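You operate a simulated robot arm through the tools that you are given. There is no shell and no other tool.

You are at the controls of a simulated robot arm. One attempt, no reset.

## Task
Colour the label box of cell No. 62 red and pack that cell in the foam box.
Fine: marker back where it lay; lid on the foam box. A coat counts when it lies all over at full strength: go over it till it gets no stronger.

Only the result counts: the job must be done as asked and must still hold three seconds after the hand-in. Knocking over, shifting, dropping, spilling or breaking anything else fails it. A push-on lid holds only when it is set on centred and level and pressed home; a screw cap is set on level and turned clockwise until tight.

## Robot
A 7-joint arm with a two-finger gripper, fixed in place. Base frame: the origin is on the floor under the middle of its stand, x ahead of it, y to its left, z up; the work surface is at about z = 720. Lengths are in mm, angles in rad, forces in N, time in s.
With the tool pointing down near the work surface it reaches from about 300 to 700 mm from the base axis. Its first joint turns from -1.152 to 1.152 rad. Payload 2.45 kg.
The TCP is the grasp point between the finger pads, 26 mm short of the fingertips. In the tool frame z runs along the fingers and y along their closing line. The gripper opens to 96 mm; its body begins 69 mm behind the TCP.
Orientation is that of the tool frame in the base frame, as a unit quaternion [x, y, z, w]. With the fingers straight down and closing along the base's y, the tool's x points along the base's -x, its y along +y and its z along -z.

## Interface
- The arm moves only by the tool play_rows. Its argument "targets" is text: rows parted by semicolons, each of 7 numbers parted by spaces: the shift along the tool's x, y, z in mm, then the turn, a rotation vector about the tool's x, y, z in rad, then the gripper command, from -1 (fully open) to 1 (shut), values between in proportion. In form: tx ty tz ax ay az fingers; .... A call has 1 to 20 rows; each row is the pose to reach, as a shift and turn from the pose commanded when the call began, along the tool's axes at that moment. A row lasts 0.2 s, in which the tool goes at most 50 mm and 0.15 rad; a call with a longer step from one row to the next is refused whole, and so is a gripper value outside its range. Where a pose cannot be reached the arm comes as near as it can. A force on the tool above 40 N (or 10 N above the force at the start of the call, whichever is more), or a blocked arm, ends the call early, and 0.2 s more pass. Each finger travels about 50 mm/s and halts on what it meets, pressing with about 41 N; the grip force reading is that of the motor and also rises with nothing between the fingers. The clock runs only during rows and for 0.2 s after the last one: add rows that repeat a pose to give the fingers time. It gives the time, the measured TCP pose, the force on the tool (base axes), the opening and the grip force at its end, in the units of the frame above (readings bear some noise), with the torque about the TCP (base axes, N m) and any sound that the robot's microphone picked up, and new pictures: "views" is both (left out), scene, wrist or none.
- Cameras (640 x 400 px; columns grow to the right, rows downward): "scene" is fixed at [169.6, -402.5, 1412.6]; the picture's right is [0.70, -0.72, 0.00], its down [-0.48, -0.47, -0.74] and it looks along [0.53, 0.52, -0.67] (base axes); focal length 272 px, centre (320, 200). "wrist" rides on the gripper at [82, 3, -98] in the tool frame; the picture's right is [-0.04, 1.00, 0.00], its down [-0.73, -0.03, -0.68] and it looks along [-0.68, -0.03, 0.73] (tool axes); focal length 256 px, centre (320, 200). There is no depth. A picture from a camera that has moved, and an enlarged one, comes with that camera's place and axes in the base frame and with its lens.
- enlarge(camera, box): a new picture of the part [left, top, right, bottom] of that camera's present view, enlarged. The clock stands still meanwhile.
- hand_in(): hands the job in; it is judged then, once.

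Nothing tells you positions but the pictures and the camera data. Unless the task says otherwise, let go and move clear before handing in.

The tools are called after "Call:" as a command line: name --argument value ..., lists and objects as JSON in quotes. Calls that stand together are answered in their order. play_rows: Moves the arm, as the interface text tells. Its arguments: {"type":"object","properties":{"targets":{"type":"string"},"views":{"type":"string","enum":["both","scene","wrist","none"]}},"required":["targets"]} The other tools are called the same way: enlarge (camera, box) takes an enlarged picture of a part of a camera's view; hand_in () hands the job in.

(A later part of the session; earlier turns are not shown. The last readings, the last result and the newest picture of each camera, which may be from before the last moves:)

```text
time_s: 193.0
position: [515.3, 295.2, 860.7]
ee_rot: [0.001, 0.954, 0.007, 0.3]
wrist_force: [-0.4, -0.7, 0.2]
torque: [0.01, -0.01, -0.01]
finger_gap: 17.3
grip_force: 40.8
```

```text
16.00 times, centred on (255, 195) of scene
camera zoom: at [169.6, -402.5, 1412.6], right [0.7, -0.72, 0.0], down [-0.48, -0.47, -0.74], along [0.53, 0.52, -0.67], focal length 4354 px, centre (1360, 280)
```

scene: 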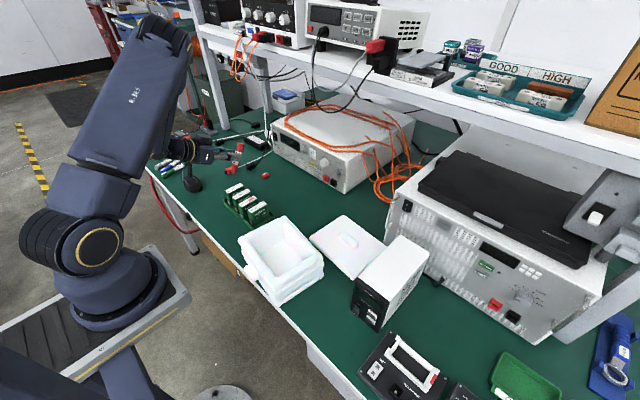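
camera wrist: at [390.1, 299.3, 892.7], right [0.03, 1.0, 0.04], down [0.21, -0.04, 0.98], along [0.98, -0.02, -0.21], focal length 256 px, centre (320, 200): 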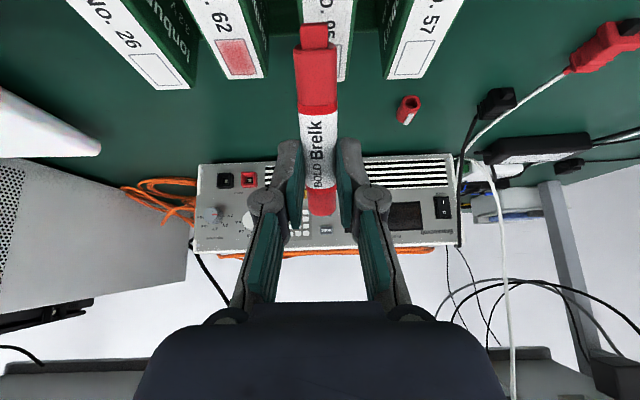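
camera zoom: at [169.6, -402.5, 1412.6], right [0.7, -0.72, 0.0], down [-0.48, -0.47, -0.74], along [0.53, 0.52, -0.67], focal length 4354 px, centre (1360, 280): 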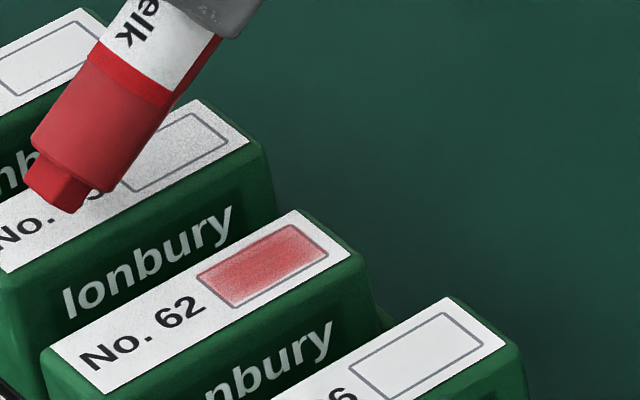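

The coat looks identical to the earlier inspection, so it gets no stronger. Now I'll return the marker: level the tool and lift toward its resting place.

Call:
play_rows --targets "-10 0 -22 0 0 0 1; 3 0 -45 0 0.122 0 1; 13 0 -63 0 0.244 0 1; 23 0 -80 0 0.367 0 1; 32 0 -97 0 0.489 0 1; 41.7 0 -114.7 0 0.611 0 1; 41.7 0 -114.7 0 0.611 0 1" --views "wrist"

Call:
enlarge --camera "wrist" --box '[260, 0, 380, 240]'

Call:
enlarge --camera "scene" --box '[190, 170, 290, 250]'

```text
time_s: 194.6
position: [414.6, 292.5, 929.3]
ee_rot: [-0.001, 1.0, 0.007, -0.001]
wrist_force: [-0.5, -0.6, 0.1]
torque: [0.04, 0.01, -0.01]
finger_gap: 17.6
grip_force: 41.0
camera wrist: at [331.5, 295.7, 1028.2], right [0.04, 1.0, 0.01], down [0.73, -0.04, 0.68], along [0.68, -0.02, -0.74], focal length 256 px, centre (320, 200)
```

wrist: 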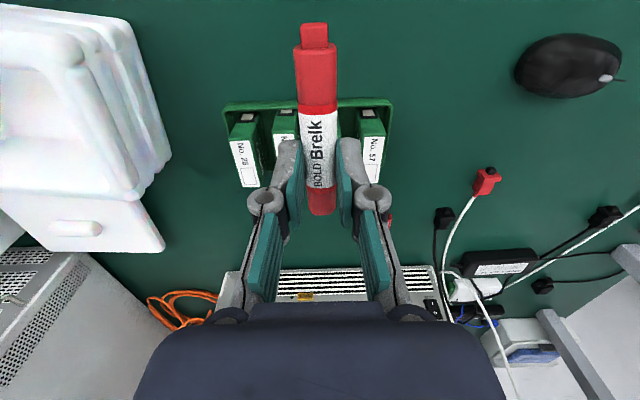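

```text
1.67 times, centred on (320, 120) of wrist
camera zoom: at [331.5, 295.7, 1028.2], right [0.04, 1.0, 0.01], down [0.73, -0.04, 0.68], along [0.68, -0.02, -0.74], focal length 427 px, centre (320, 333)
```

zoom: 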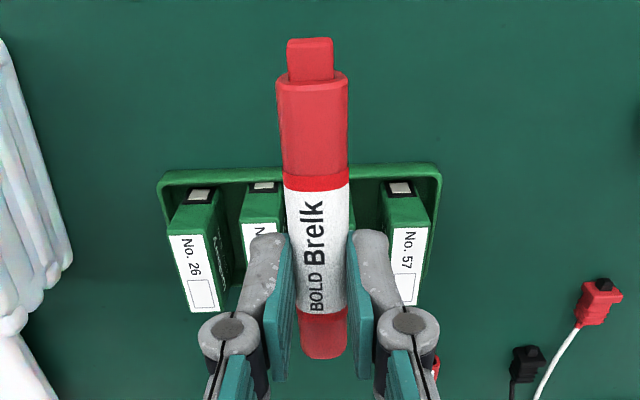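

```text
5.00 times, centred on (240, 210) of scene
camera zoom: at [169.6, -402.5, 1412.6], right [0.7, -0.72, 0.0], down [-0.48, -0.47, -0.74], along [0.53, 0.52, -0.67], focal length 1361 px, centre (720, 150)
```

zoom: 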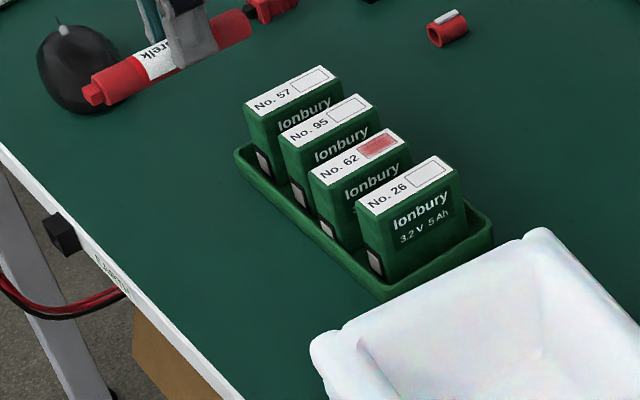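

Call:
enlarge --camera "scene" --box '[195, 165, 251, 200]'

Call:
enlarge --camera "wrist" --box '[290, 130, 350, 230]'

```text
11.43 times, centred on (223, 182) of scene
camera zoom: at [169.6, -402.5, 1412.6], right [0.7, -0.72, 0.0], down [-0.48, -0.47, -0.74], along [0.53, 0.52, -0.67], focal length 3110 px, centre (1429, 400)
```

zoom: 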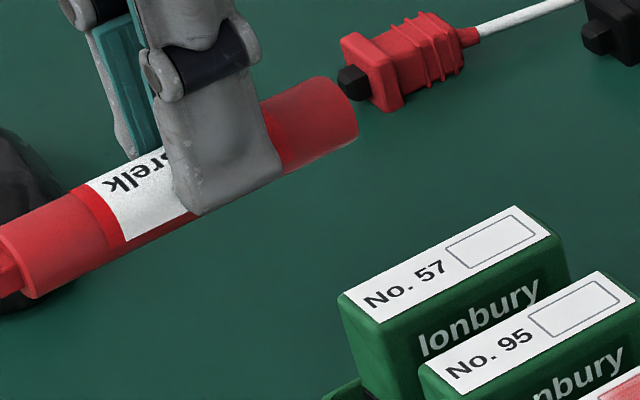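

```text
4.00 times, centred on (320, 180) of wrist
camera zoom: at [331.5, 295.7, 1028.2], right [0.04, 1.0, 0.01], down [0.73, -0.04, 0.68], along [0.68, -0.02, -0.74], focal length 1024 px, centre (320, 280)
```

zoom: 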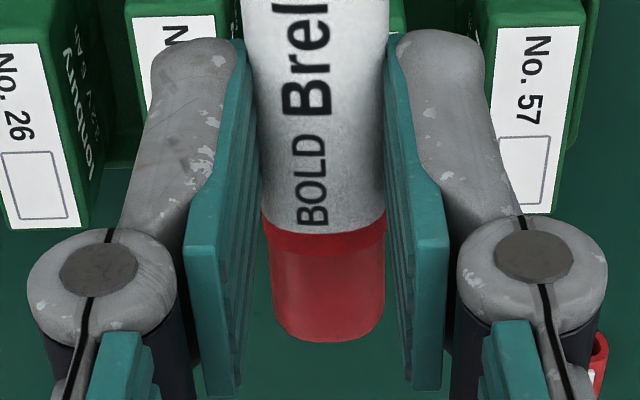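

The marker sits slightly pitched in the grip, with the nib about 0.045 rad high. I'll level the roll, then yaw over its resting spot and compare carefully before releasing.

Call:
play_rows --targets "10 -10 0 0.013 0 0 1; 20 -20 0 0.013 0 0 1; 20 -20 0 0.013 0 0 1" --views "none"

Call:
play_rows --targets "3 -3 3 0 0 -0.1428 1; 6 -6 6 0 0 -0.2856 1; 9 -9 9 0 0 -0.4284 1; 12 -12 12 0 0 -0.5712 1; 15 -15 15 0 0 -0.714 1; 18 -18 18 0 0 -0.8568 1; 21 -21 21 0 0 -0.9996 1; 24 -24 24 0 0 -1.1424 1; 27 -27 27 0 0 -1.2852 1; 29 -30 29 0 0 -1.428 1; 30 -33 30 0 0 -1.5708 1; 30 -33 30 0 0 -1.5708 1" --views "both"

```text
time_s: 195.4
position: [393.6, 273.4, 928.1]
ee_rot: [-0.002, 1.0, 0.0, 0.0]
wrist_force: [-0.3, -0.4, -0.6]
torque: [0.01, 0.0, 0.03]
finger_gap: 17.5
grip_force: 40.6
```

```text
time_s: 198.0
position: [365.6, 240.9, 899.2]
ee_rot: [0.709, -0.705, 0.0, 0.0]
wrist_force: [0.4, -0.4, -0.5]
torque: [0.0, 0.01, -0.02]
finger_gap: 17.5
grip_force: 41.5
camera wrist: at [362.2, 159.5, 997.3], right [-1.0, 0.04, 0.0], down [0.03, 0.73, 0.68], along [0.02, 0.68, -0.73], focal length 256 px, centre (320, 200)
```

scene: 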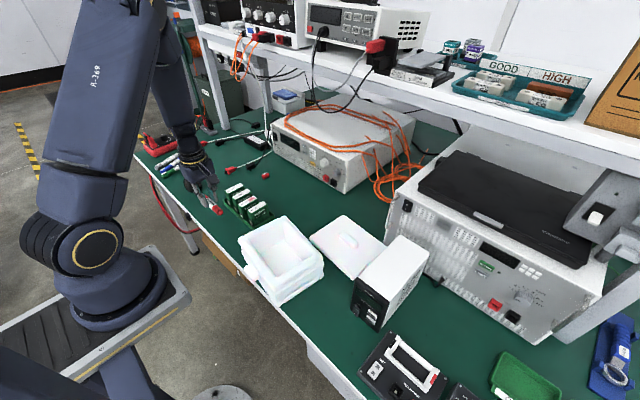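
wrist: 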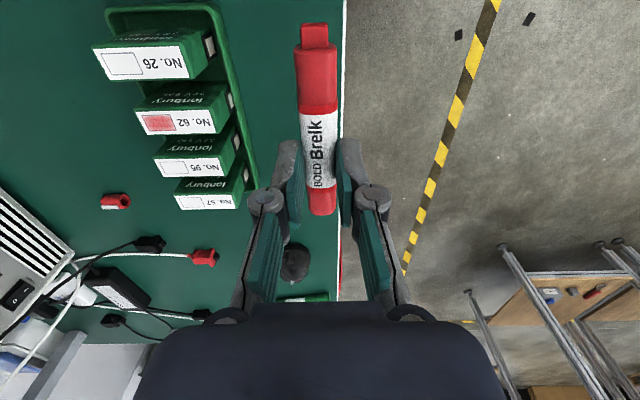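

Call:
play_rows --targets "0 0 40 0 -0.02 0 1; 0 0 80 0 -0.045 0 1; 0 0 115 0 -0.045 0 1; 0 0 130 0 -0.045 0 1; 0 0 130 0 -0.045 0 1" --views "none"

Call:
enlarge --camera "scene" --box '[195, 205, 255, 255]'

Call:
enlarge --camera "wrist" --box '[260, 0, 380, 200]'

```text
time_s: 199.2
position: [364.2, 241.5, 771.7]
ee_rot: [0.708, -0.706, -0.017, -0.016]
wrist_force: [-0.2, -0.8, -0.6]
torque: [0.02, 0.03, 0.01]
finger_gap: 17.3
grip_force: 40.9
```

```text
8.00 times, centred on (225, 230) of scene
camera zoom: at [169.6, -402.5, 1412.6], right [0.7, -0.72, 0.0], down [-0.48, -0.47, -0.74], along [0.53, 0.52, -0.67], focal length 2177 px, centre (1080, -40)
```

zoom: 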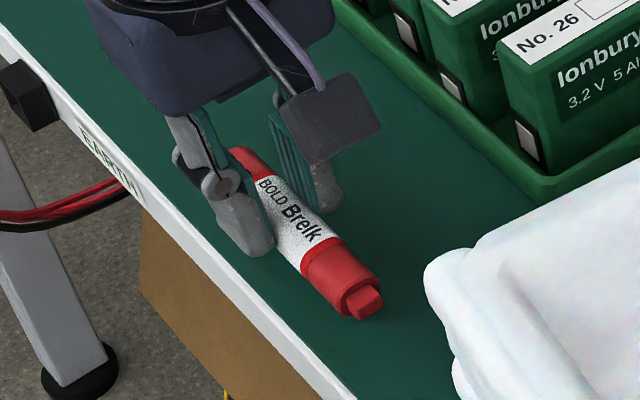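

```text
2.00 times, centred on (320, 100) of wrist
camera zoom: at [361.7, 155.5, 863.7], right [-1.0, 0.04, 0.0], down [0.03, 0.7, 0.71], along [0.02, 0.71, -0.7], focal length 512 px, centre (320, 400)
```

zoom: 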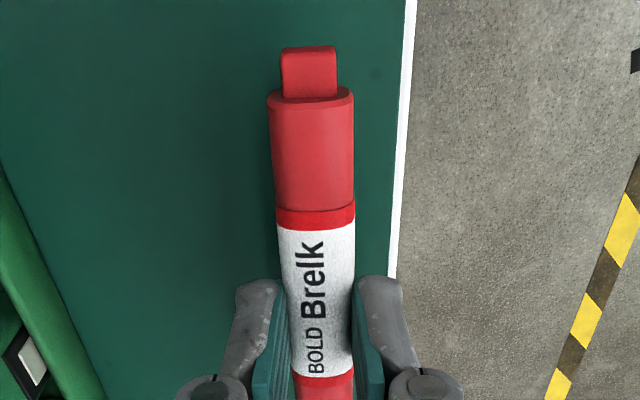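

Call:
play_rows --targets "0.4 0 8 0 0 0 1; 0.7 0 15 0 0 0 1; 0.8 0 17 0 0 0 1; 0.8 0 17 0 0 0 1" --views "none"

Call:
enlarge --camera "scene" --box '[200, 220, 250, 255]'

```text
time_s: 200.1
position: [366.8, 240.1, 755.7]
ee_rot: [0.708, -0.706, -0.016, -0.018]
wrist_force: [-3.5, -2.3, 12.2]
torque: [-0.07, 0.14, -0.04]
finger_gap: 17.6
grip_force: 41.2
stopped in row 4: the force on the tool passed its limit at 41 N (the readings are from after the stop); the commanded pose is now the measured one
```

```text
11.43 times, centred on (225, 238) of scene
camera zoom: at [169.4, -402.7, 1412.6], right [0.7, -0.72, 0.0], down [-0.48, -0.47, -0.74], along [0.53, 0.52, -0.67], focal length 3110 px, centre (1406, -229)
```

zoom: 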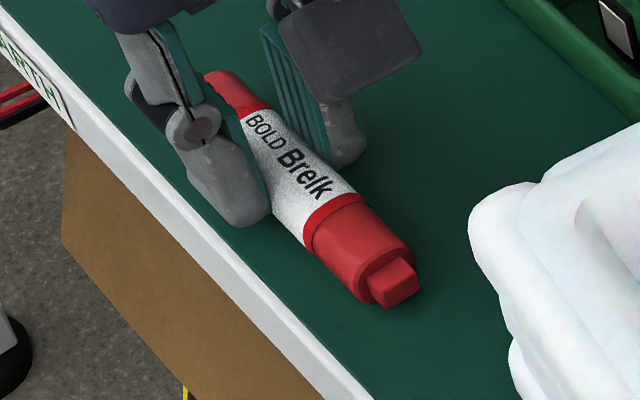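

The marker is on the table, and the force limit stopped me. Compared with the first picture it lies about 3 mm too far in +y and 1 mm in +x. I'll lift slightly, correct, and set it down lightly.

Call:
play_rows --targets "0 0 -3 0 0 0 1; 1.5 0.6 -4 0 0 0 1; 2.9 1.2 -4 0 0 0 1; 2.9 1.2 -2.5 0 0 0 1; 2.9 1.2 -1.8 0 0 0 1; 2.9 1.2 -1.8 0 0 0 1" --views "none"

Call:
enlarge --camera "scene" --box '[200, 220, 250, 255]'

```text
time_s: 201.5
position: [365.0, 238.5, 755.5]
ee_rot: [0.708, -0.706, -0.015, -0.017]
wrist_force: [-0.1, 1.3, -0.8]
torque: [0.01, 0.04, -0.02]
finger_gap: 17.4
grip_force: 41.0
```

```text
11.43 times, centred on (225, 238) of scene
camera zoom: at [169.6, -402.5, 1412.6], right [0.7, -0.72, 0.0], down [-0.48, -0.47, -0.74], along [0.53, 0.52, -0.67], focal length 3110 px, centre (1406, -229)
```

zoom: 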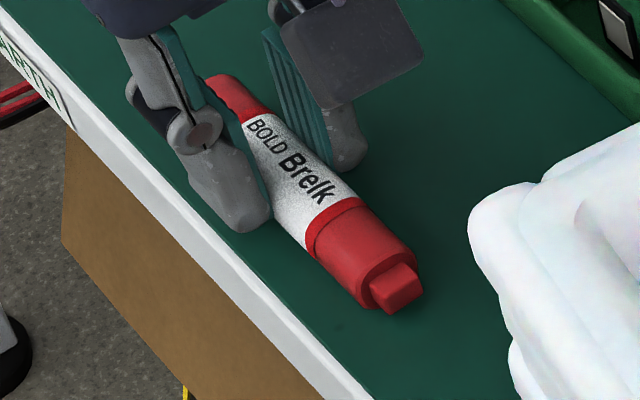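

Call:
play_rows --targets "0 0 0.7 0 0 0 1; 0 0 1.2 0 0 0 1; 0 0 1.2 0 0 0 1" --views "none"

```text
time_s: 202.3
position: [364.7, 238.0, 755.3]
ee_rot: [0.707, -0.706, -0.016, -0.017]
wrist_force: [-0.7, -0.3, 4.4]
torque: [0.0, 0.01, -0.04]
finger_gap: 17.6
grip_force: 41.0
```

Light contact at 4 N. I'm opening gently and rising.

Call:
play_rows --targets "0 0 0 0 0 0 0.6; 0 0 0 0 0 0 0.5; 0 0 0 0 0 0 0.3; 0 0 0 0 0 0 0; 0 0 0 0 0 0 0; 0 0 -10 0 0 0 0; 0 0 -40 0 0 0 0; 0 0 -80 0 0 0 0; 0 0 -120 0 0 0 0; 0 0 -120 0 0 0 0" --views "both"

Call:
enlarge --camera "scene" --box '[200, 220, 250, 255]'

Call:
enlarge --camera "scene" --box '[190, 170, 290, 250]'

```text
time_s: 204.5
position: [363.6, 233.4, 877.0]
ee_rot: [0.707, -0.706, -0.016, -0.018]
wrist_force: [-0.4, -1.1, 1.1]
torque: [-0.04, 0.03, 0.0]
finger_gap: 48.0
grip_force: 0.1
camera wrist: at [360.3, 147.4, 969.5], right [-1.0, 0.04, 0.0], down [0.03, 0.7, 0.71], along [0.03, 0.71, -0.7], focal length 256 px, centre (320, 200)
```

scene: 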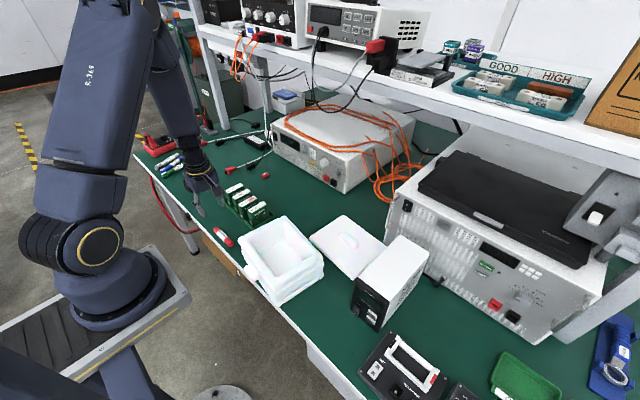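
wrist: 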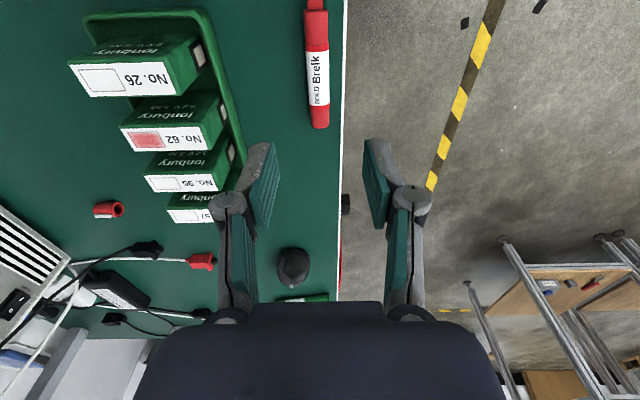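

```text
11.43 times, centred on (225, 238) of scene
camera zoom: at [169.5, -402.5, 1412.6], right [0.7, -0.72, 0.0], down [-0.48, -0.47, -0.74], along [0.53, 0.52, -0.67], focal length 3110 px, centre (1406, -229)
```

zoom: 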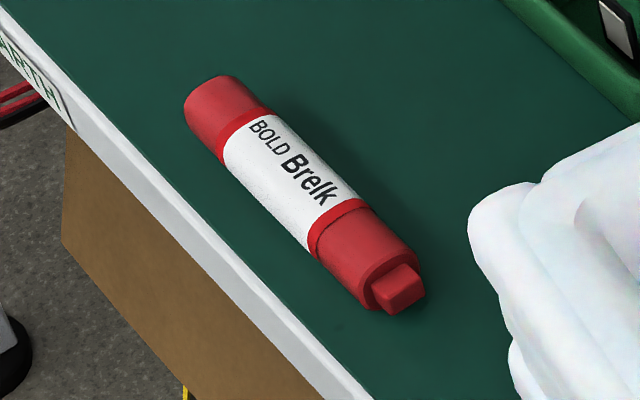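

```text
5.00 times, centred on (240, 210) of scene
camera zoom: at [169.5, -402.5, 1412.6], right [0.7, -0.72, 0.0], down [-0.48, -0.47, -0.74], along [0.53, 0.52, -0.67], focal length 1361 px, centre (720, 150)
```

zoom: 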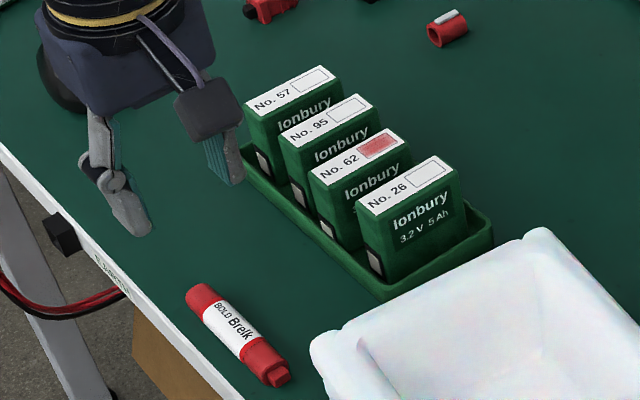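

The marker is back where it lay, within about a millimetre. Next I'll level the tool and survey the foam box, lid and tray from above.

Call:
play_rows --targets "0 0 -10 0 0.045 0 -0.5; 0 0 -40 0 0.045 0 -1; 0 0 -70 0 0.045 0 -1; 0 0 -70 0 0.045 0 -1" --views "none"

```text
time_s: 205.5
position: [366.3, 230.2, 946.8]
ee_rot: [0.708, -0.706, 0.0, -0.001]
wrist_force: [0.2, 0.0, 0.6]
torque: [-0.04, -0.02, -0.02]
finger_gap: 95.9
grip_force: 0.1
```

Call:
play_rows --targets "10 -1 -15 0 0 0.1309 -1; 30 -2.5 -30 0 0 0.2618 -1; 50 -4 -45 0 0 0.3927 -1; 70 -5.3 -60 0 0 0.5236 -1; 90 -6.7 -75 0 0 0.6545 -1; 110 -8 -85 0 0 0.7854 -1; 130 -9.3 -95 0 0 0.9163 -1; 150 -10.7 -103 0 0 1.0472 -1; 172 -12 -103 0 0 1.1781 -1; 194 -13.3 -103 0 0 1.309 -1; 214 -14.7 -103 0 0 1.4399 -1; 231 -16 -103 0 0 1.5708 -1; 231 -16 -103 0 0 1.5708 -1" --views "wrist"

Call:
enlarge --camera "wrist" --box '[230, 0, 430, 125]'

Call:
enlarge --camera "wrist" --box '[240, 60, 400, 160]'

Call:
enlarge --camera "wrist" --box '[200, 120, 360, 220]'

```text
time_s: 208.3
position: [380.0, -1.3, 1048.6]
ee_rot: [-0.002, 1.0, 0.002, 0.001]
wrist_force: [-0.3, 0.3, 0.3]
torque: [0.01, 0.0, 0.0]
finger_gap: 96.1
grip_force: 0.1
camera wrist: at [299.0, 1.2, 1145.6], right [0.04, 1.0, 0.0], down [0.73, -0.03, 0.68], along [0.68, -0.02, -0.73], focal length 256 px, centre (320, 200)
```

wrist: 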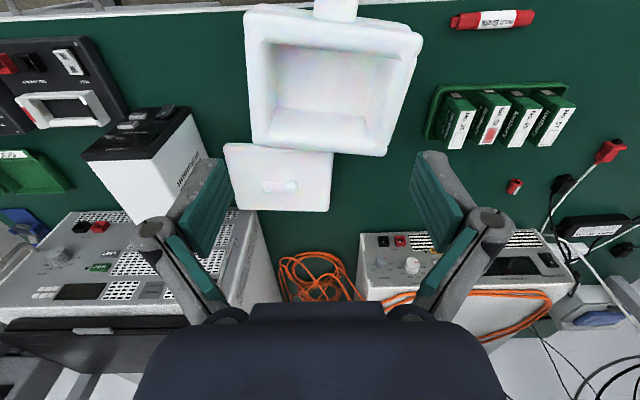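

```text
3.20 times, centred on (330, 62) of wrist
camera zoom: at [299.0, 1.2, 1145.6], right [0.04, 1.0, 0.0], down [0.73, -0.03, 0.68], along [0.68, -0.02, -0.73], focal length 819 px, centre (288, 640)
```

zoom: 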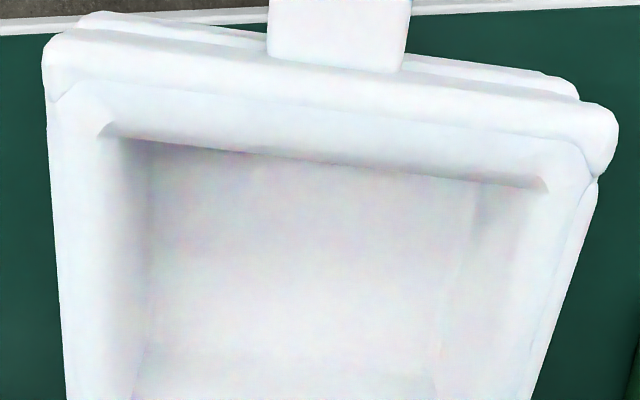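

```text
4.00 times, centred on (320, 110) of wrist
camera zoom: at [299.0, 1.2, 1145.6], right [0.04, 1.0, 0.0], down [0.73, -0.03, 0.68], along [0.68, -0.02, -0.73], focal length 1024 px, centre (320, 560)
```

zoom: 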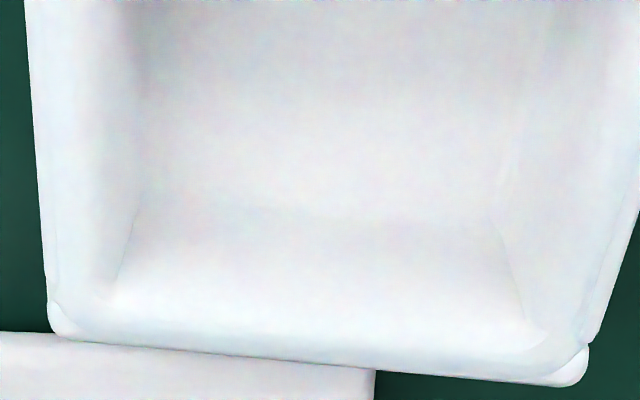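

```text
4.00 times, centred on (280, 170) of wrist
camera zoom: at [299.0, 1.2, 1145.6], right [0.04, 1.0, 0.0], down [0.73, -0.03, 0.68], along [0.68, -0.02, -0.73], focal length 1024 px, centre (480, 320)
```

zoom: 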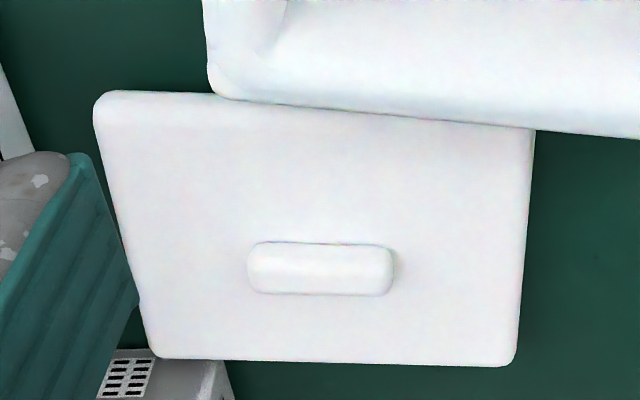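

I'll drop to a second viewpoint directly below so I can triangulate the box's rim height and corners.

Call:
play_rows --targets "0 0 45 0 0 0 -1; 0 0 90 0 0 0 -1; 0 0 130 0 0 0 -1; 0 0 150 0 0 0 -1; 0 0 150 0 0 0 -1" --views "wrist"

Call:
enlarge --camera "wrist" --box '[180, 0, 500, 200]'

Call:
enlarge --camera "wrist" --box '[160, 90, 320, 190]'

Call:
enlarge --camera "wrist" --box '[320, 90, 480, 190]'

```text
time_s: 209.5
position: [381.7, -1.2, 899.0]
ee_rot: [-0.002, 1.0, 0.0, 0.001]
wrist_force: [0.5, -0.4, -0.1]
torque: [0.02, 0.02, -0.02]
finger_gap: 95.9
grip_force: 0.1
camera wrist: at [299.8, 2.4, 996.0], right [0.04, 1.0, 0.0], down [0.73, -0.03, 0.68], along [0.68, -0.02, -0.73], focal length 256 px, centre (320, 200)
```

wrist: 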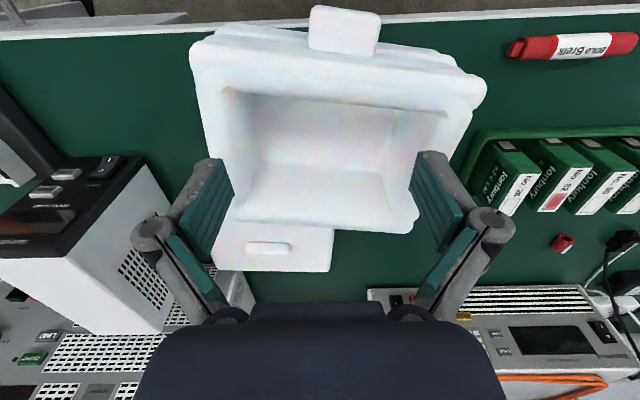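

```text
2.00 times, centred on (340, 100) of wrist
camera zoom: at [299.8, 2.4, 996.0], right [0.04, 1.0, 0.0], down [0.73, -0.03, 0.68], along [0.68, -0.02, -0.73], focal length 512 px, centre (280, 400)
```

zoom: 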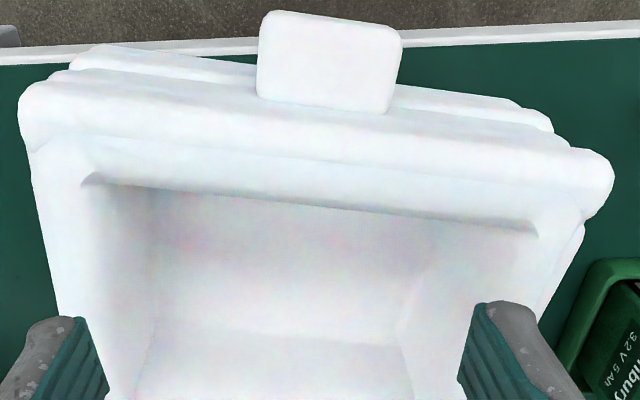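

```text
4.00 times, centred on (240, 140) of wrist
camera zoom: at [299.8, 2.4, 996.0], right [0.04, 1.0, 0.0], down [0.73, -0.03, 0.68], along [0.68, -0.02, -0.73], focal length 1024 px, centre (640, 440)
```

zoom: 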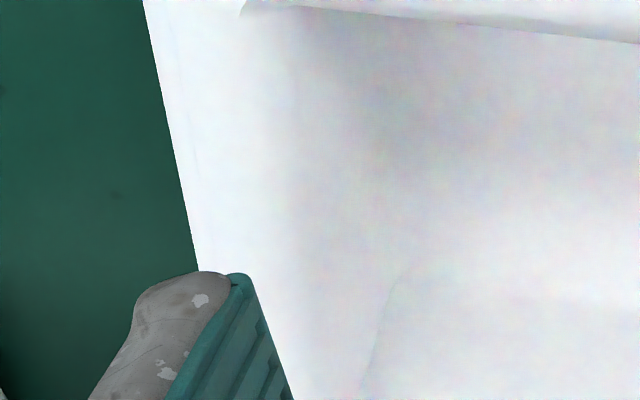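

```text
4.00 times, centred on (400, 140) of wrist
camera zoom: at [299.8, 2.4, 996.0], right [0.04, 1.0, 0.0], down [0.73, -0.03, 0.68], along [0.68, -0.02, -0.73], focal length 1024 px, centre (0, 440)
```

zoom: 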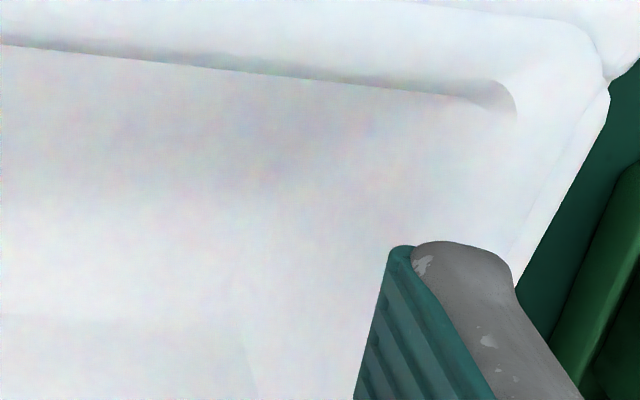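

The box rim is about 192×142 mm, turned about 0.15 rad, centred near (424, 6) with its rim near z 825. Now I'll go above cell 62 with the gripper closing along x.

Call:
play_rows --targets "0 10 -25 0 0 -0.1309 -1; -8 30 -31 0 0 -0.2618 -1; -18 52 -31 0 0 -0.3927 -1; -28 75 -31 0 0 -0.5236 -1; -38 98 -31 0 0 -0.6545 -1; -48 121 -31 0 0 -0.7854 -1; -58 144 -31 0 0 -0.9163 -1; -68 167 -31 0 0 -1.0472 -1; -78 190 -31 0 0 -1.1781 -1; -88 213 -31 0 0 -1.309 -1; -97 236 -31 0 0 -1.4399 -1; -106 258 -31 0 0 -1.5708 -1; -106 258 -31 0 0 -1.5708 -1" --views "both"

Call:
enlarge --camera "wrist" --box '[220, 0, 420, 160]'

```text
time_s: 212.3
position: [485.2, 258.7, 930.2]
ee_rot: [0.708, -0.706, 0.0, -0.001]
wrist_force: [1.0, 0.9, 0.0]
torque: [-0.01, 0.04, 0.02]
finger_gap: 96.0
grip_force: 0.0
camera wrist: at [483.2, 175.9, 1027.0], right [-1.0, 0.03, 0.0], down [0.02, 0.73, 0.68], along [0.02, 0.68, -0.73], focal length 256 px, centre (320, 200)
```

scene: 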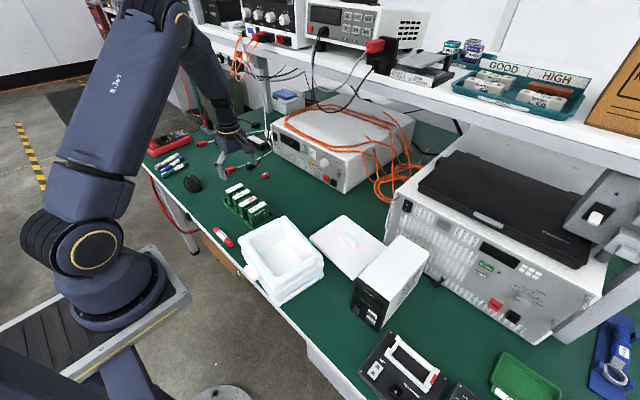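
wrist: 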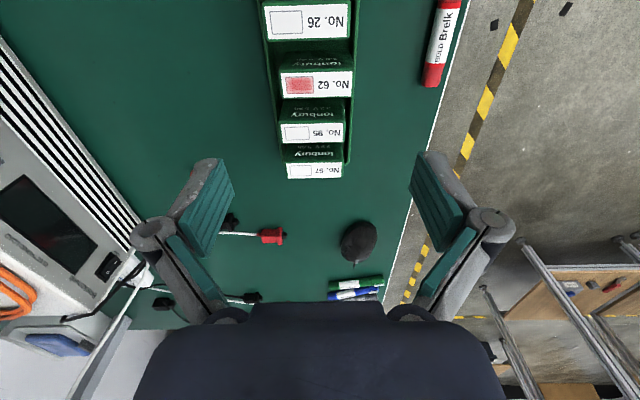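

```text
2.50 times, centred on (320, 80) of wrist
camera zoom: at [483.2, 175.9, 1027.0], right [-1.0, 0.03, 0.0], down [0.02, 0.73, 0.68], along [0.02, 0.68, -0.73], focal length 640 px, centre (320, 500)
```

zoom: 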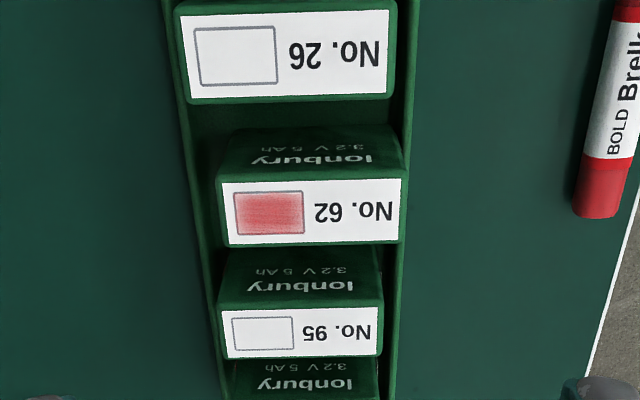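

Call:
play_rows --targets "0.2 -1.5 35 0 0 0 -1; 0.5 -3.4 70 0 0 0 -1; 0.5 -3.4 100 0 0 0 -1; 0.5 -3.4 100 0 0 0 -1" --views "wrist"

Call:
enlarge --camera "wrist" --box '[200, 40, 440, 240]'

Call:
enlarge --camera "scene" --box '[210, 170, 290, 230]'

```text
time_s: 213.3
position: [490.6, 259.7, 829.6]
ee_rot: [0.709, -0.706, 0.0, -0.001]
wrist_force: [0.1, -0.1, -0.4]
torque: [0.01, -0.02, -0.04]
finger_gap: 96.0
grip_force: 0.1
camera wrist: at [488.1, 178.1, 926.4], right [-1.0, 0.04, 0.0], down [0.03, 0.73, 0.68], along [0.03, 0.68, -0.73], focal length 256 px, centre (320, 200)
```

wrist: 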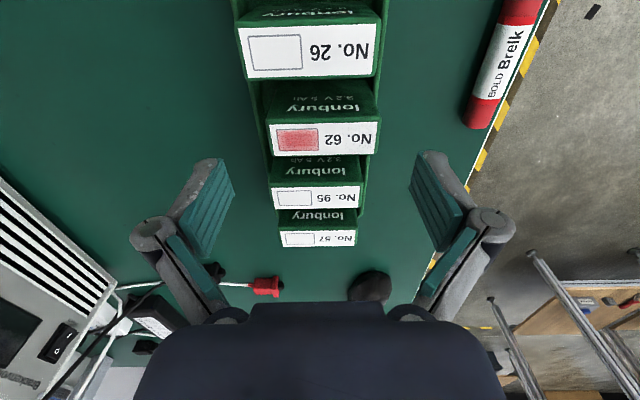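

```text
2.00 times, centred on (320, 140) of wrist
camera zoom: at [488.1, 178.1, 926.4], right [-1.0, 0.04, 0.0], down [0.03, 0.73, 0.68], along [0.03, 0.68, -0.73], focal length 512 px, centre (320, 320)
```

zoom: 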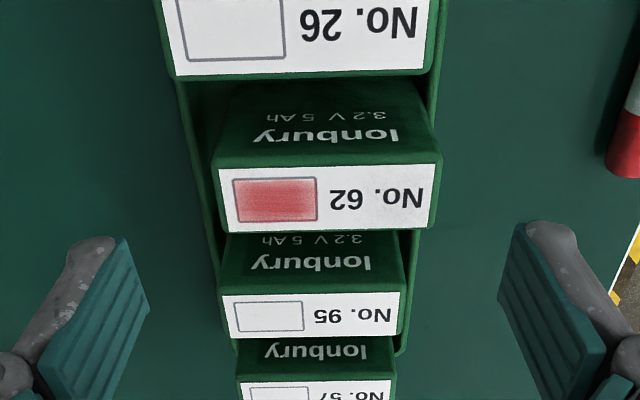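

```text
6.67 times, centred on (250, 200) of scene
camera zoom: at [169.6, -402.5, 1412.6], right [0.7, -0.72, 0.0], down [-0.48, -0.47, -0.74], along [0.53, 0.52, -0.67], focal length 1814 px, centre (787, 200)
```

zoom: 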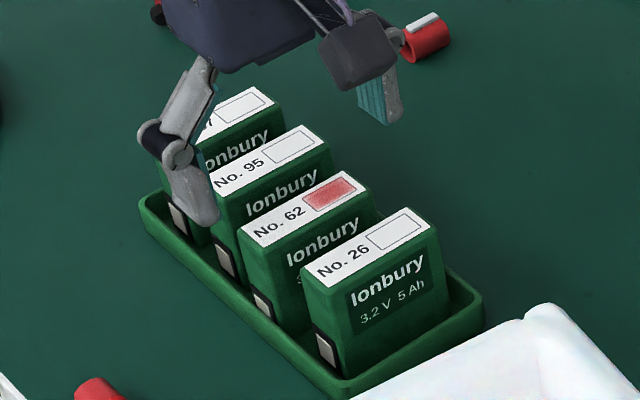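

Call:
play_rows --targets "1.5 1.5 20 0 0 0 -1; 1.5 1.5 40 0 0 0 -1; 1.5 1.5 54 0 0 0 -1; 1.5 1.5 54 0 0 0 -1" --views "wrist"

Call:
enlarge --camera "scene" --box '[210, 170, 290, 230]'

```text
time_s: 214.3
position: [488.5, 256.3, 775.7]
ee_rot: [0.709, -0.706, -0.001, -0.001]
wrist_force: [-0.1, 0.3, -0.2]
torque: [0.03, 0.01, 0.01]
finger_gap: 96.0
grip_force: 0.1
camera wrist: at [486.0, 175.1, 873.4], right [-1.0, 0.04, 0.0], down [0.03, 0.73, 0.68], along [0.03, 0.68, -0.73], focal length 256 px, centre (320, 200)
```

wrist: 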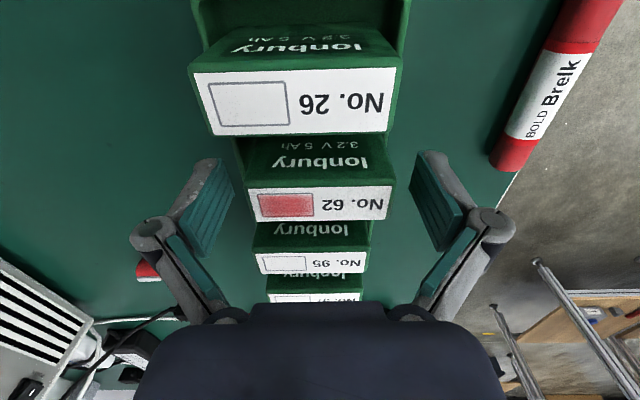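

```text
6.67 times, centred on (250, 200) of scene
camera zoom: at [169.6, -402.5, 1412.6], right [0.7, -0.72, 0.0], down [-0.48, -0.47, -0.74], along [0.53, 0.52, -0.67], focal length 1814 px, centre (787, 200)
```

zoom: 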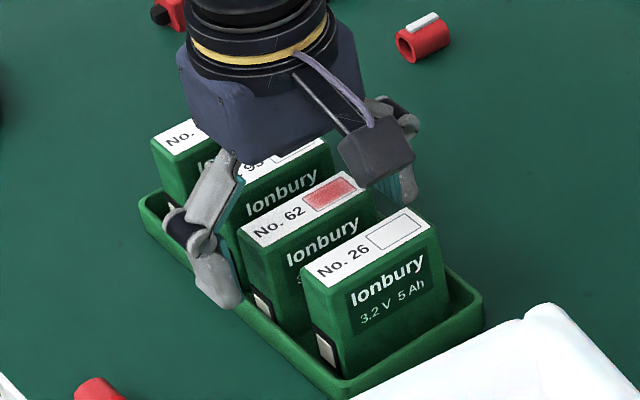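

Fingers are centred around cell 62, well above the tray rim. Closing.

Call:
play_rows --targets "0 0 0 0 0 0 -0.6; 0 0 0 0 0 0 -0.4; 0 0 0 0 0 0 0; 0 0 0 0 0 0 0.5; 0 0 0 0 0 0 1; 0 0 0 0 0 0 1" --views "wrist"

Call:
enlarge --camera "scene" --box '[210, 170, 290, 230]'

```text
time_s: 215.7
position: [489.7, 256.6, 776.6]
ee_rot: [0.708, -0.706, -0.001, -0.002]
wrist_force: [0.1, -0.7, 2.5]
torque: [-0.01, 0.1, 0.01]
finger_gap: 70.9
grip_force: 40.8
camera wrist: at [486.0, 175.0, 873.7], right [-1.0, 0.04, 0.0], down [0.03, 0.73, 0.68], along [0.03, 0.68, -0.73], focal length 256 px, centre (320, 200)
```

wrist: 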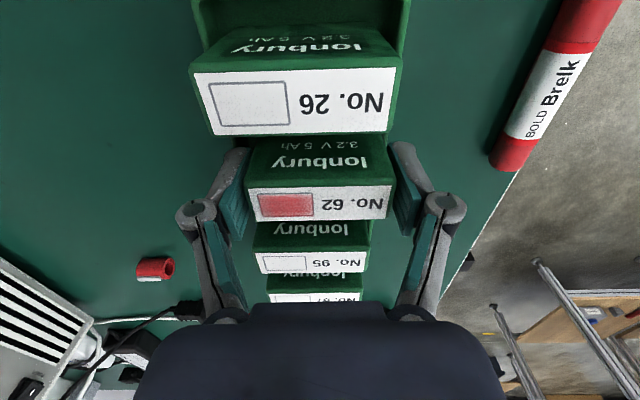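

```text
6.67 times, centred on (250, 200) of scene
camera zoom: at [169.5, -402.5, 1412.6], right [0.7, -0.72, 0.0], down [-0.48, -0.47, -0.74], along [0.53, 0.52, -0.67], focal length 1814 px, centre (787, 200)
```

zoom: 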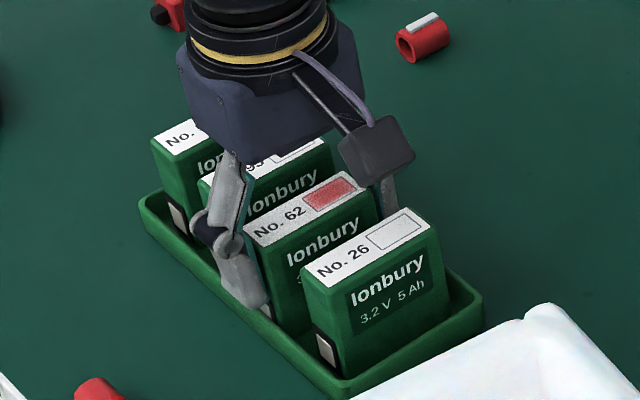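

Cell 62 is gripped with a 71 mm gap. Lifting it straight up.

Call:
play_rows --targets "0 0 -10 0 0 0 1; 0 0 -30 0 0 0 1; 0 0 -60 0 0 0 1; 0 0 -100 0 0 0 1; 0 0 -150 0 0 0 1; 0 0 -170 0 0 0 1; 0 0 -170 0 0 0 1" --views "both"

Call:
enlarge --camera "scene" --box '[190, 130, 290, 250]'

```text
time_s: 217.3
position: [488.8, 256.9, 944.6]
ee_rot: [0.709, -0.705, -0.001, -0.001]
wrist_force: [0.1, -0.3, -1.8]
torque: [0.02, -0.02, -0.01]
finger_gap: 70.6
grip_force: 41.1
camera wrist: at [486.1, 174.3, 1042.5], right [-1.0, 0.04, 0.0], down [0.03, 0.73, 0.68], along [0.03, 0.68, -0.73], focal length 256 px, centre (320, 200)
```

scene: 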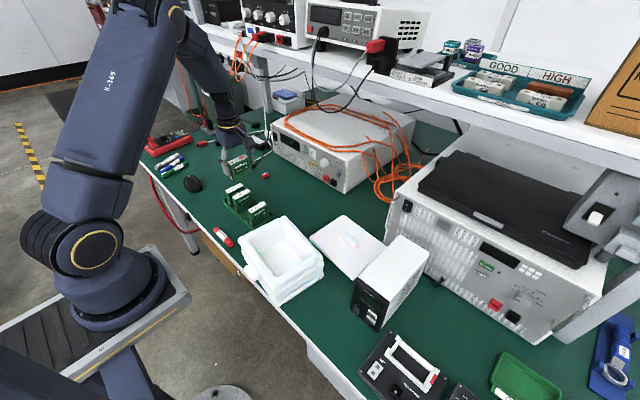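
wrist: 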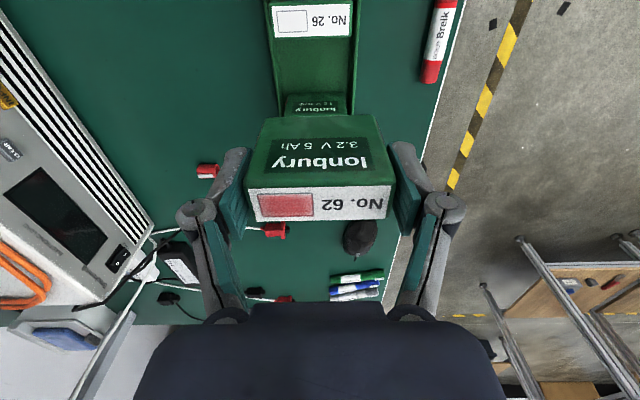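

```text
3.33 times, centred on (240, 190) of scene
camera zoom: at [169.6, -402.5, 1412.6], right [0.7, -0.72, 0.0], down [-0.48, -0.47, -0.74], along [0.53, 0.52, -0.67], focal length 907 px, centre (587, 233)
```

zoom: 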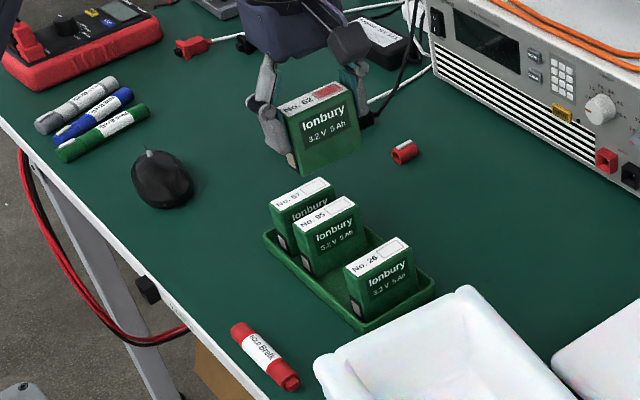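

The cell is up. I'll carry it over the foam box, turning so its length lies along the box's long axis.

Call:
play_rows --targets "10 2 0 0 0 0.1434 1; 30 7 0 0 0 0.2868 1; 52 12 0 0 0 0.4302 1; 74 18 0 0 0 0.5736 1; 96 23 0 0 0 0.717 1; 118 28 0 0 0 0.8604 1; 140 34 0 0 0 1.0038 1; 162 39 0 0 0 1.1472 1; 184 45 0 0 0 1.2906 1; 206 50 0 0 0 1.434 1; 230 56 0 0 0 1.5774 1; 253 61.6 0 0 0 1.7208 1; 253 61.6 0 0 0 1.7208 1" --views "both"

Call:
enlarge --camera "scene" --box '[220, 170, 350, 310]'

```text
time_s: 220.1
position: [426.5, 2.0, 945.1]
ee_rot: [0.074, 0.997, 0.002, 0.001]
wrist_force: [-0.3, -0.8, -2.3]
torque: [-0.01, 0.01, 0.03]
finger_gap: 70.9
grip_force: 40.5
camera wrist: at [347.2, 16.2, 1041.9], right [0.19, 0.98, 0.0], down [0.72, -0.14, 0.68], along [0.67, -0.13, -0.73], focal length 256 px, centre (320, 200)
```

scene: 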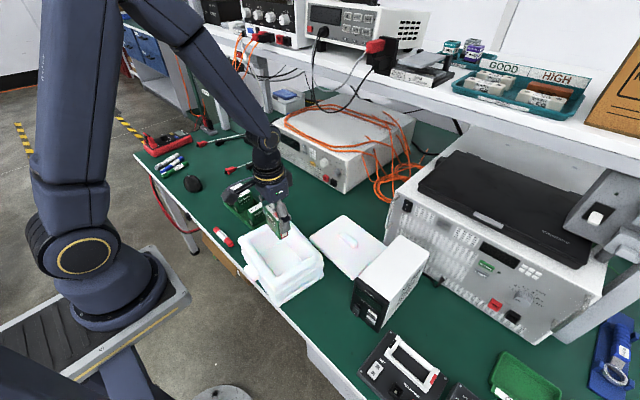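
wrist: 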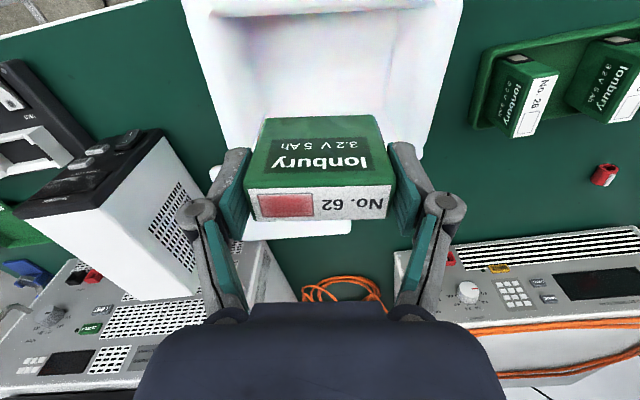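

```text
2.86 times, centred on (285, 240) of scene
camera zoom: at [169.6, -402.5, 1412.6], right [0.7, -0.72, 0.0], down [-0.48, -0.47, -0.74], along [0.53, 0.52, -0.67], focal length 778 px, centre (420, 86)
```

zoom: 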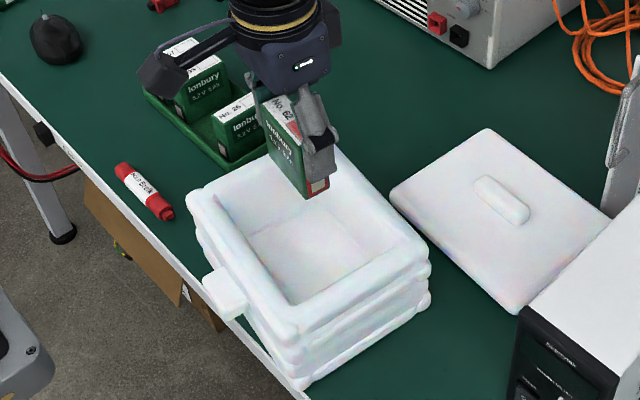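

Aligned over the opening. Descending partway to check clearance.

Call:
play_rows --targets "0 0 30 0 0 0 1; 0 0 60 0 0 0 1; 0 0 85 0 0 0 1; 0 0 85 0 0 0 1" --views "wrist"

Call:
enlarge --camera "scene" --box '[230, 180, 340, 300]'

```text
time_s: 221.1
position: [428.4, 2.3, 860.0]
ee_rot: [0.073, 0.997, 0.002, 0.001]
wrist_force: [-0.7, -0.2, -3.3]
torque: [-0.01, 0.01, -0.02]
finger_gap: 70.8
grip_force: 40.6
camera wrist: at [347.2, 16.4, 956.3], right [0.19, 0.98, 0.0], down [0.72, -0.14, 0.68], along [0.67, -0.12, -0.73], focal length 256 px, centre (320, 200)
```

wrist: 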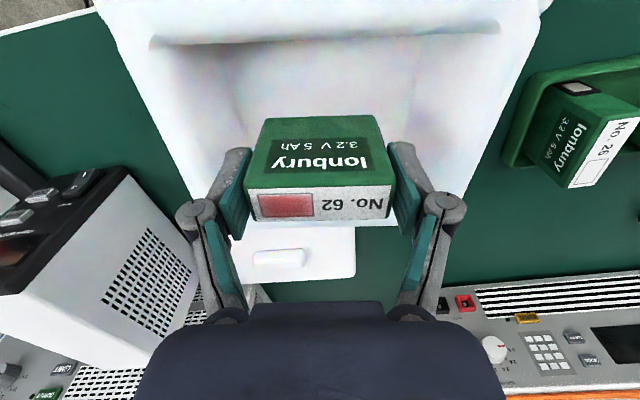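

```text
3.33 times, centred on (285, 240) of scene
camera zoom: at [169.6, -402.5, 1412.6], right [0.7, -0.72, 0.0], down [-0.48, -0.47, -0.74], along [0.53, 0.52, -0.67], focal length 907 px, centre (437, 67)
```

zoom: 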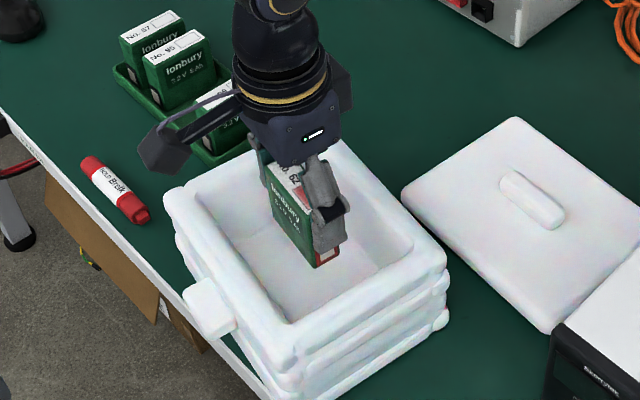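

Call:
play_rows --targets "0 0 20 0 0 0 1; 0 0 40 0 0 0 1; 0 0 52 0 0 0 1; 0 0 58 0 0 0 1; 0 0 58 0 0 0 1" --views "wrist"

Call:
enlarge --camera "scene" --box '[230, 180, 340, 300]'

```text
time_s: 222.3
position: [426.9, 2.7, 802.0]
ee_rot: [0.073, 0.997, 0.002, 0.0]
wrist_force: [0.5, 0.2, -2.9]
torque: [0.0, -0.01, -0.01]
finger_gap: 70.9
grip_force: 41.8
camera wrist: at [346.8, 17.8, 898.6], right [0.19, 0.98, 0.0], down [0.72, -0.14, 0.68], along [0.67, -0.12, -0.73], focal length 256 px, centre (320, 200)
```

wrist: 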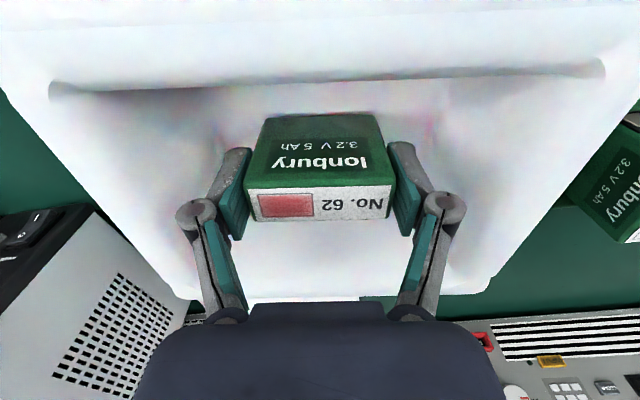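

```text
3.33 times, centred on (285, 240) of scene
camera zoom: at [169.6, -402.5, 1412.6], right [0.7, -0.72, 0.0], down [-0.48, -0.47, -0.74], along [0.53, 0.52, -0.67], focal length 907 px, centre (437, 67)
```

zoom: 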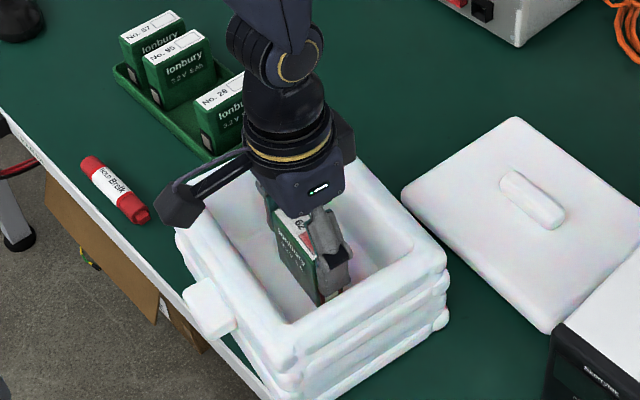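

Call:
play_rows --targets "0 0 3 0 0 0 1; 0 0 6 0 0 0 1; 0 0 6 0 0 0 1" --views "none"

Call:
play_rows --targets "0 0 2 0 0 0 1; 0 0 4 0 0 0 1; 0 0 4 0 0 0 1" --views "none"

```text
time_s: 223.1
position: [427.8, 3.9, 795.0]
ee_rot: [0.074, 0.997, 0.002, 0.001]
wrist_force: [0.2, -0.3, -2.4]
torque: [0.0, 0.01, 0.01]
finger_gap: 70.8
grip_force: 40.9
```

```text
time_s: 223.9
position: [428.4, 2.8, 791.0]
ee_rot: [0.074, 0.997, 0.001, 0.002]
wrist_force: [-1.6, 0.6, 31.4]
torque: [0.05, 0.07, 0.04]
finger_gap: 70.9
grip_force: 41.0
```

Call:
play_rows --targets "0 0 -1.5 0 0 0 1; 0 0 -2.2 0 0 0 1; 0 0 -2.2 0 0 0 1" --views "none"

```text
time_s: 224.7
position: [427.3, 3.3, 793.8]
ee_rot: [0.073, 0.997, 0.002, 0.0]
wrist_force: [-1.2, 0.5, -3.1]
torque: [0.0, 0.01, -0.04]
finger_gap: 70.8
grip_force: 40.9
```

Call:
play_rows --targets "0 0 0.7 0 0 0 1; 0 0 0.7 0 0 0 1" --views "none"

```text
time_s: 225.3
position: [427.9, 3.0, 793.4]
ee_rot: [0.073, 0.997, 0.002, 0.002]
wrist_force: [0.7, 0.5, -2.8]
torque: [0.01, -0.01, -0.03]
finger_gap: 70.4
grip_force: 40.9
```

Call:
play_rows --targets "0 0 0.6 0 0 0 1; 0 0 0.6 0 0 0 1" --views "none"

```text
time_s: 225.9
position: [427.9, 2.0, 792.0]
ee_rot: [0.073, 0.997, 0.002, 0.001]
wrist_force: [0.1, -0.2, -2.2]
torque: [-0.03, -0.01, -0.01]
finger_gap: 70.5
grip_force: 40.4
```

Call:
play_rows --targets "0 0 0.6 0 0 0 1; 0 0 0.6 0 0 0 1" --views "none"

```text
time_s: 226.5
position: [427.3, 2.4, 792.9]
ee_rot: [0.073, 0.997, 0.001, 0.001]
wrist_force: [-1.0, -0.5, 3.2]
torque: [0.01, -0.03, -0.01]
finger_gap: 70.8
grip_force: 40.8
```

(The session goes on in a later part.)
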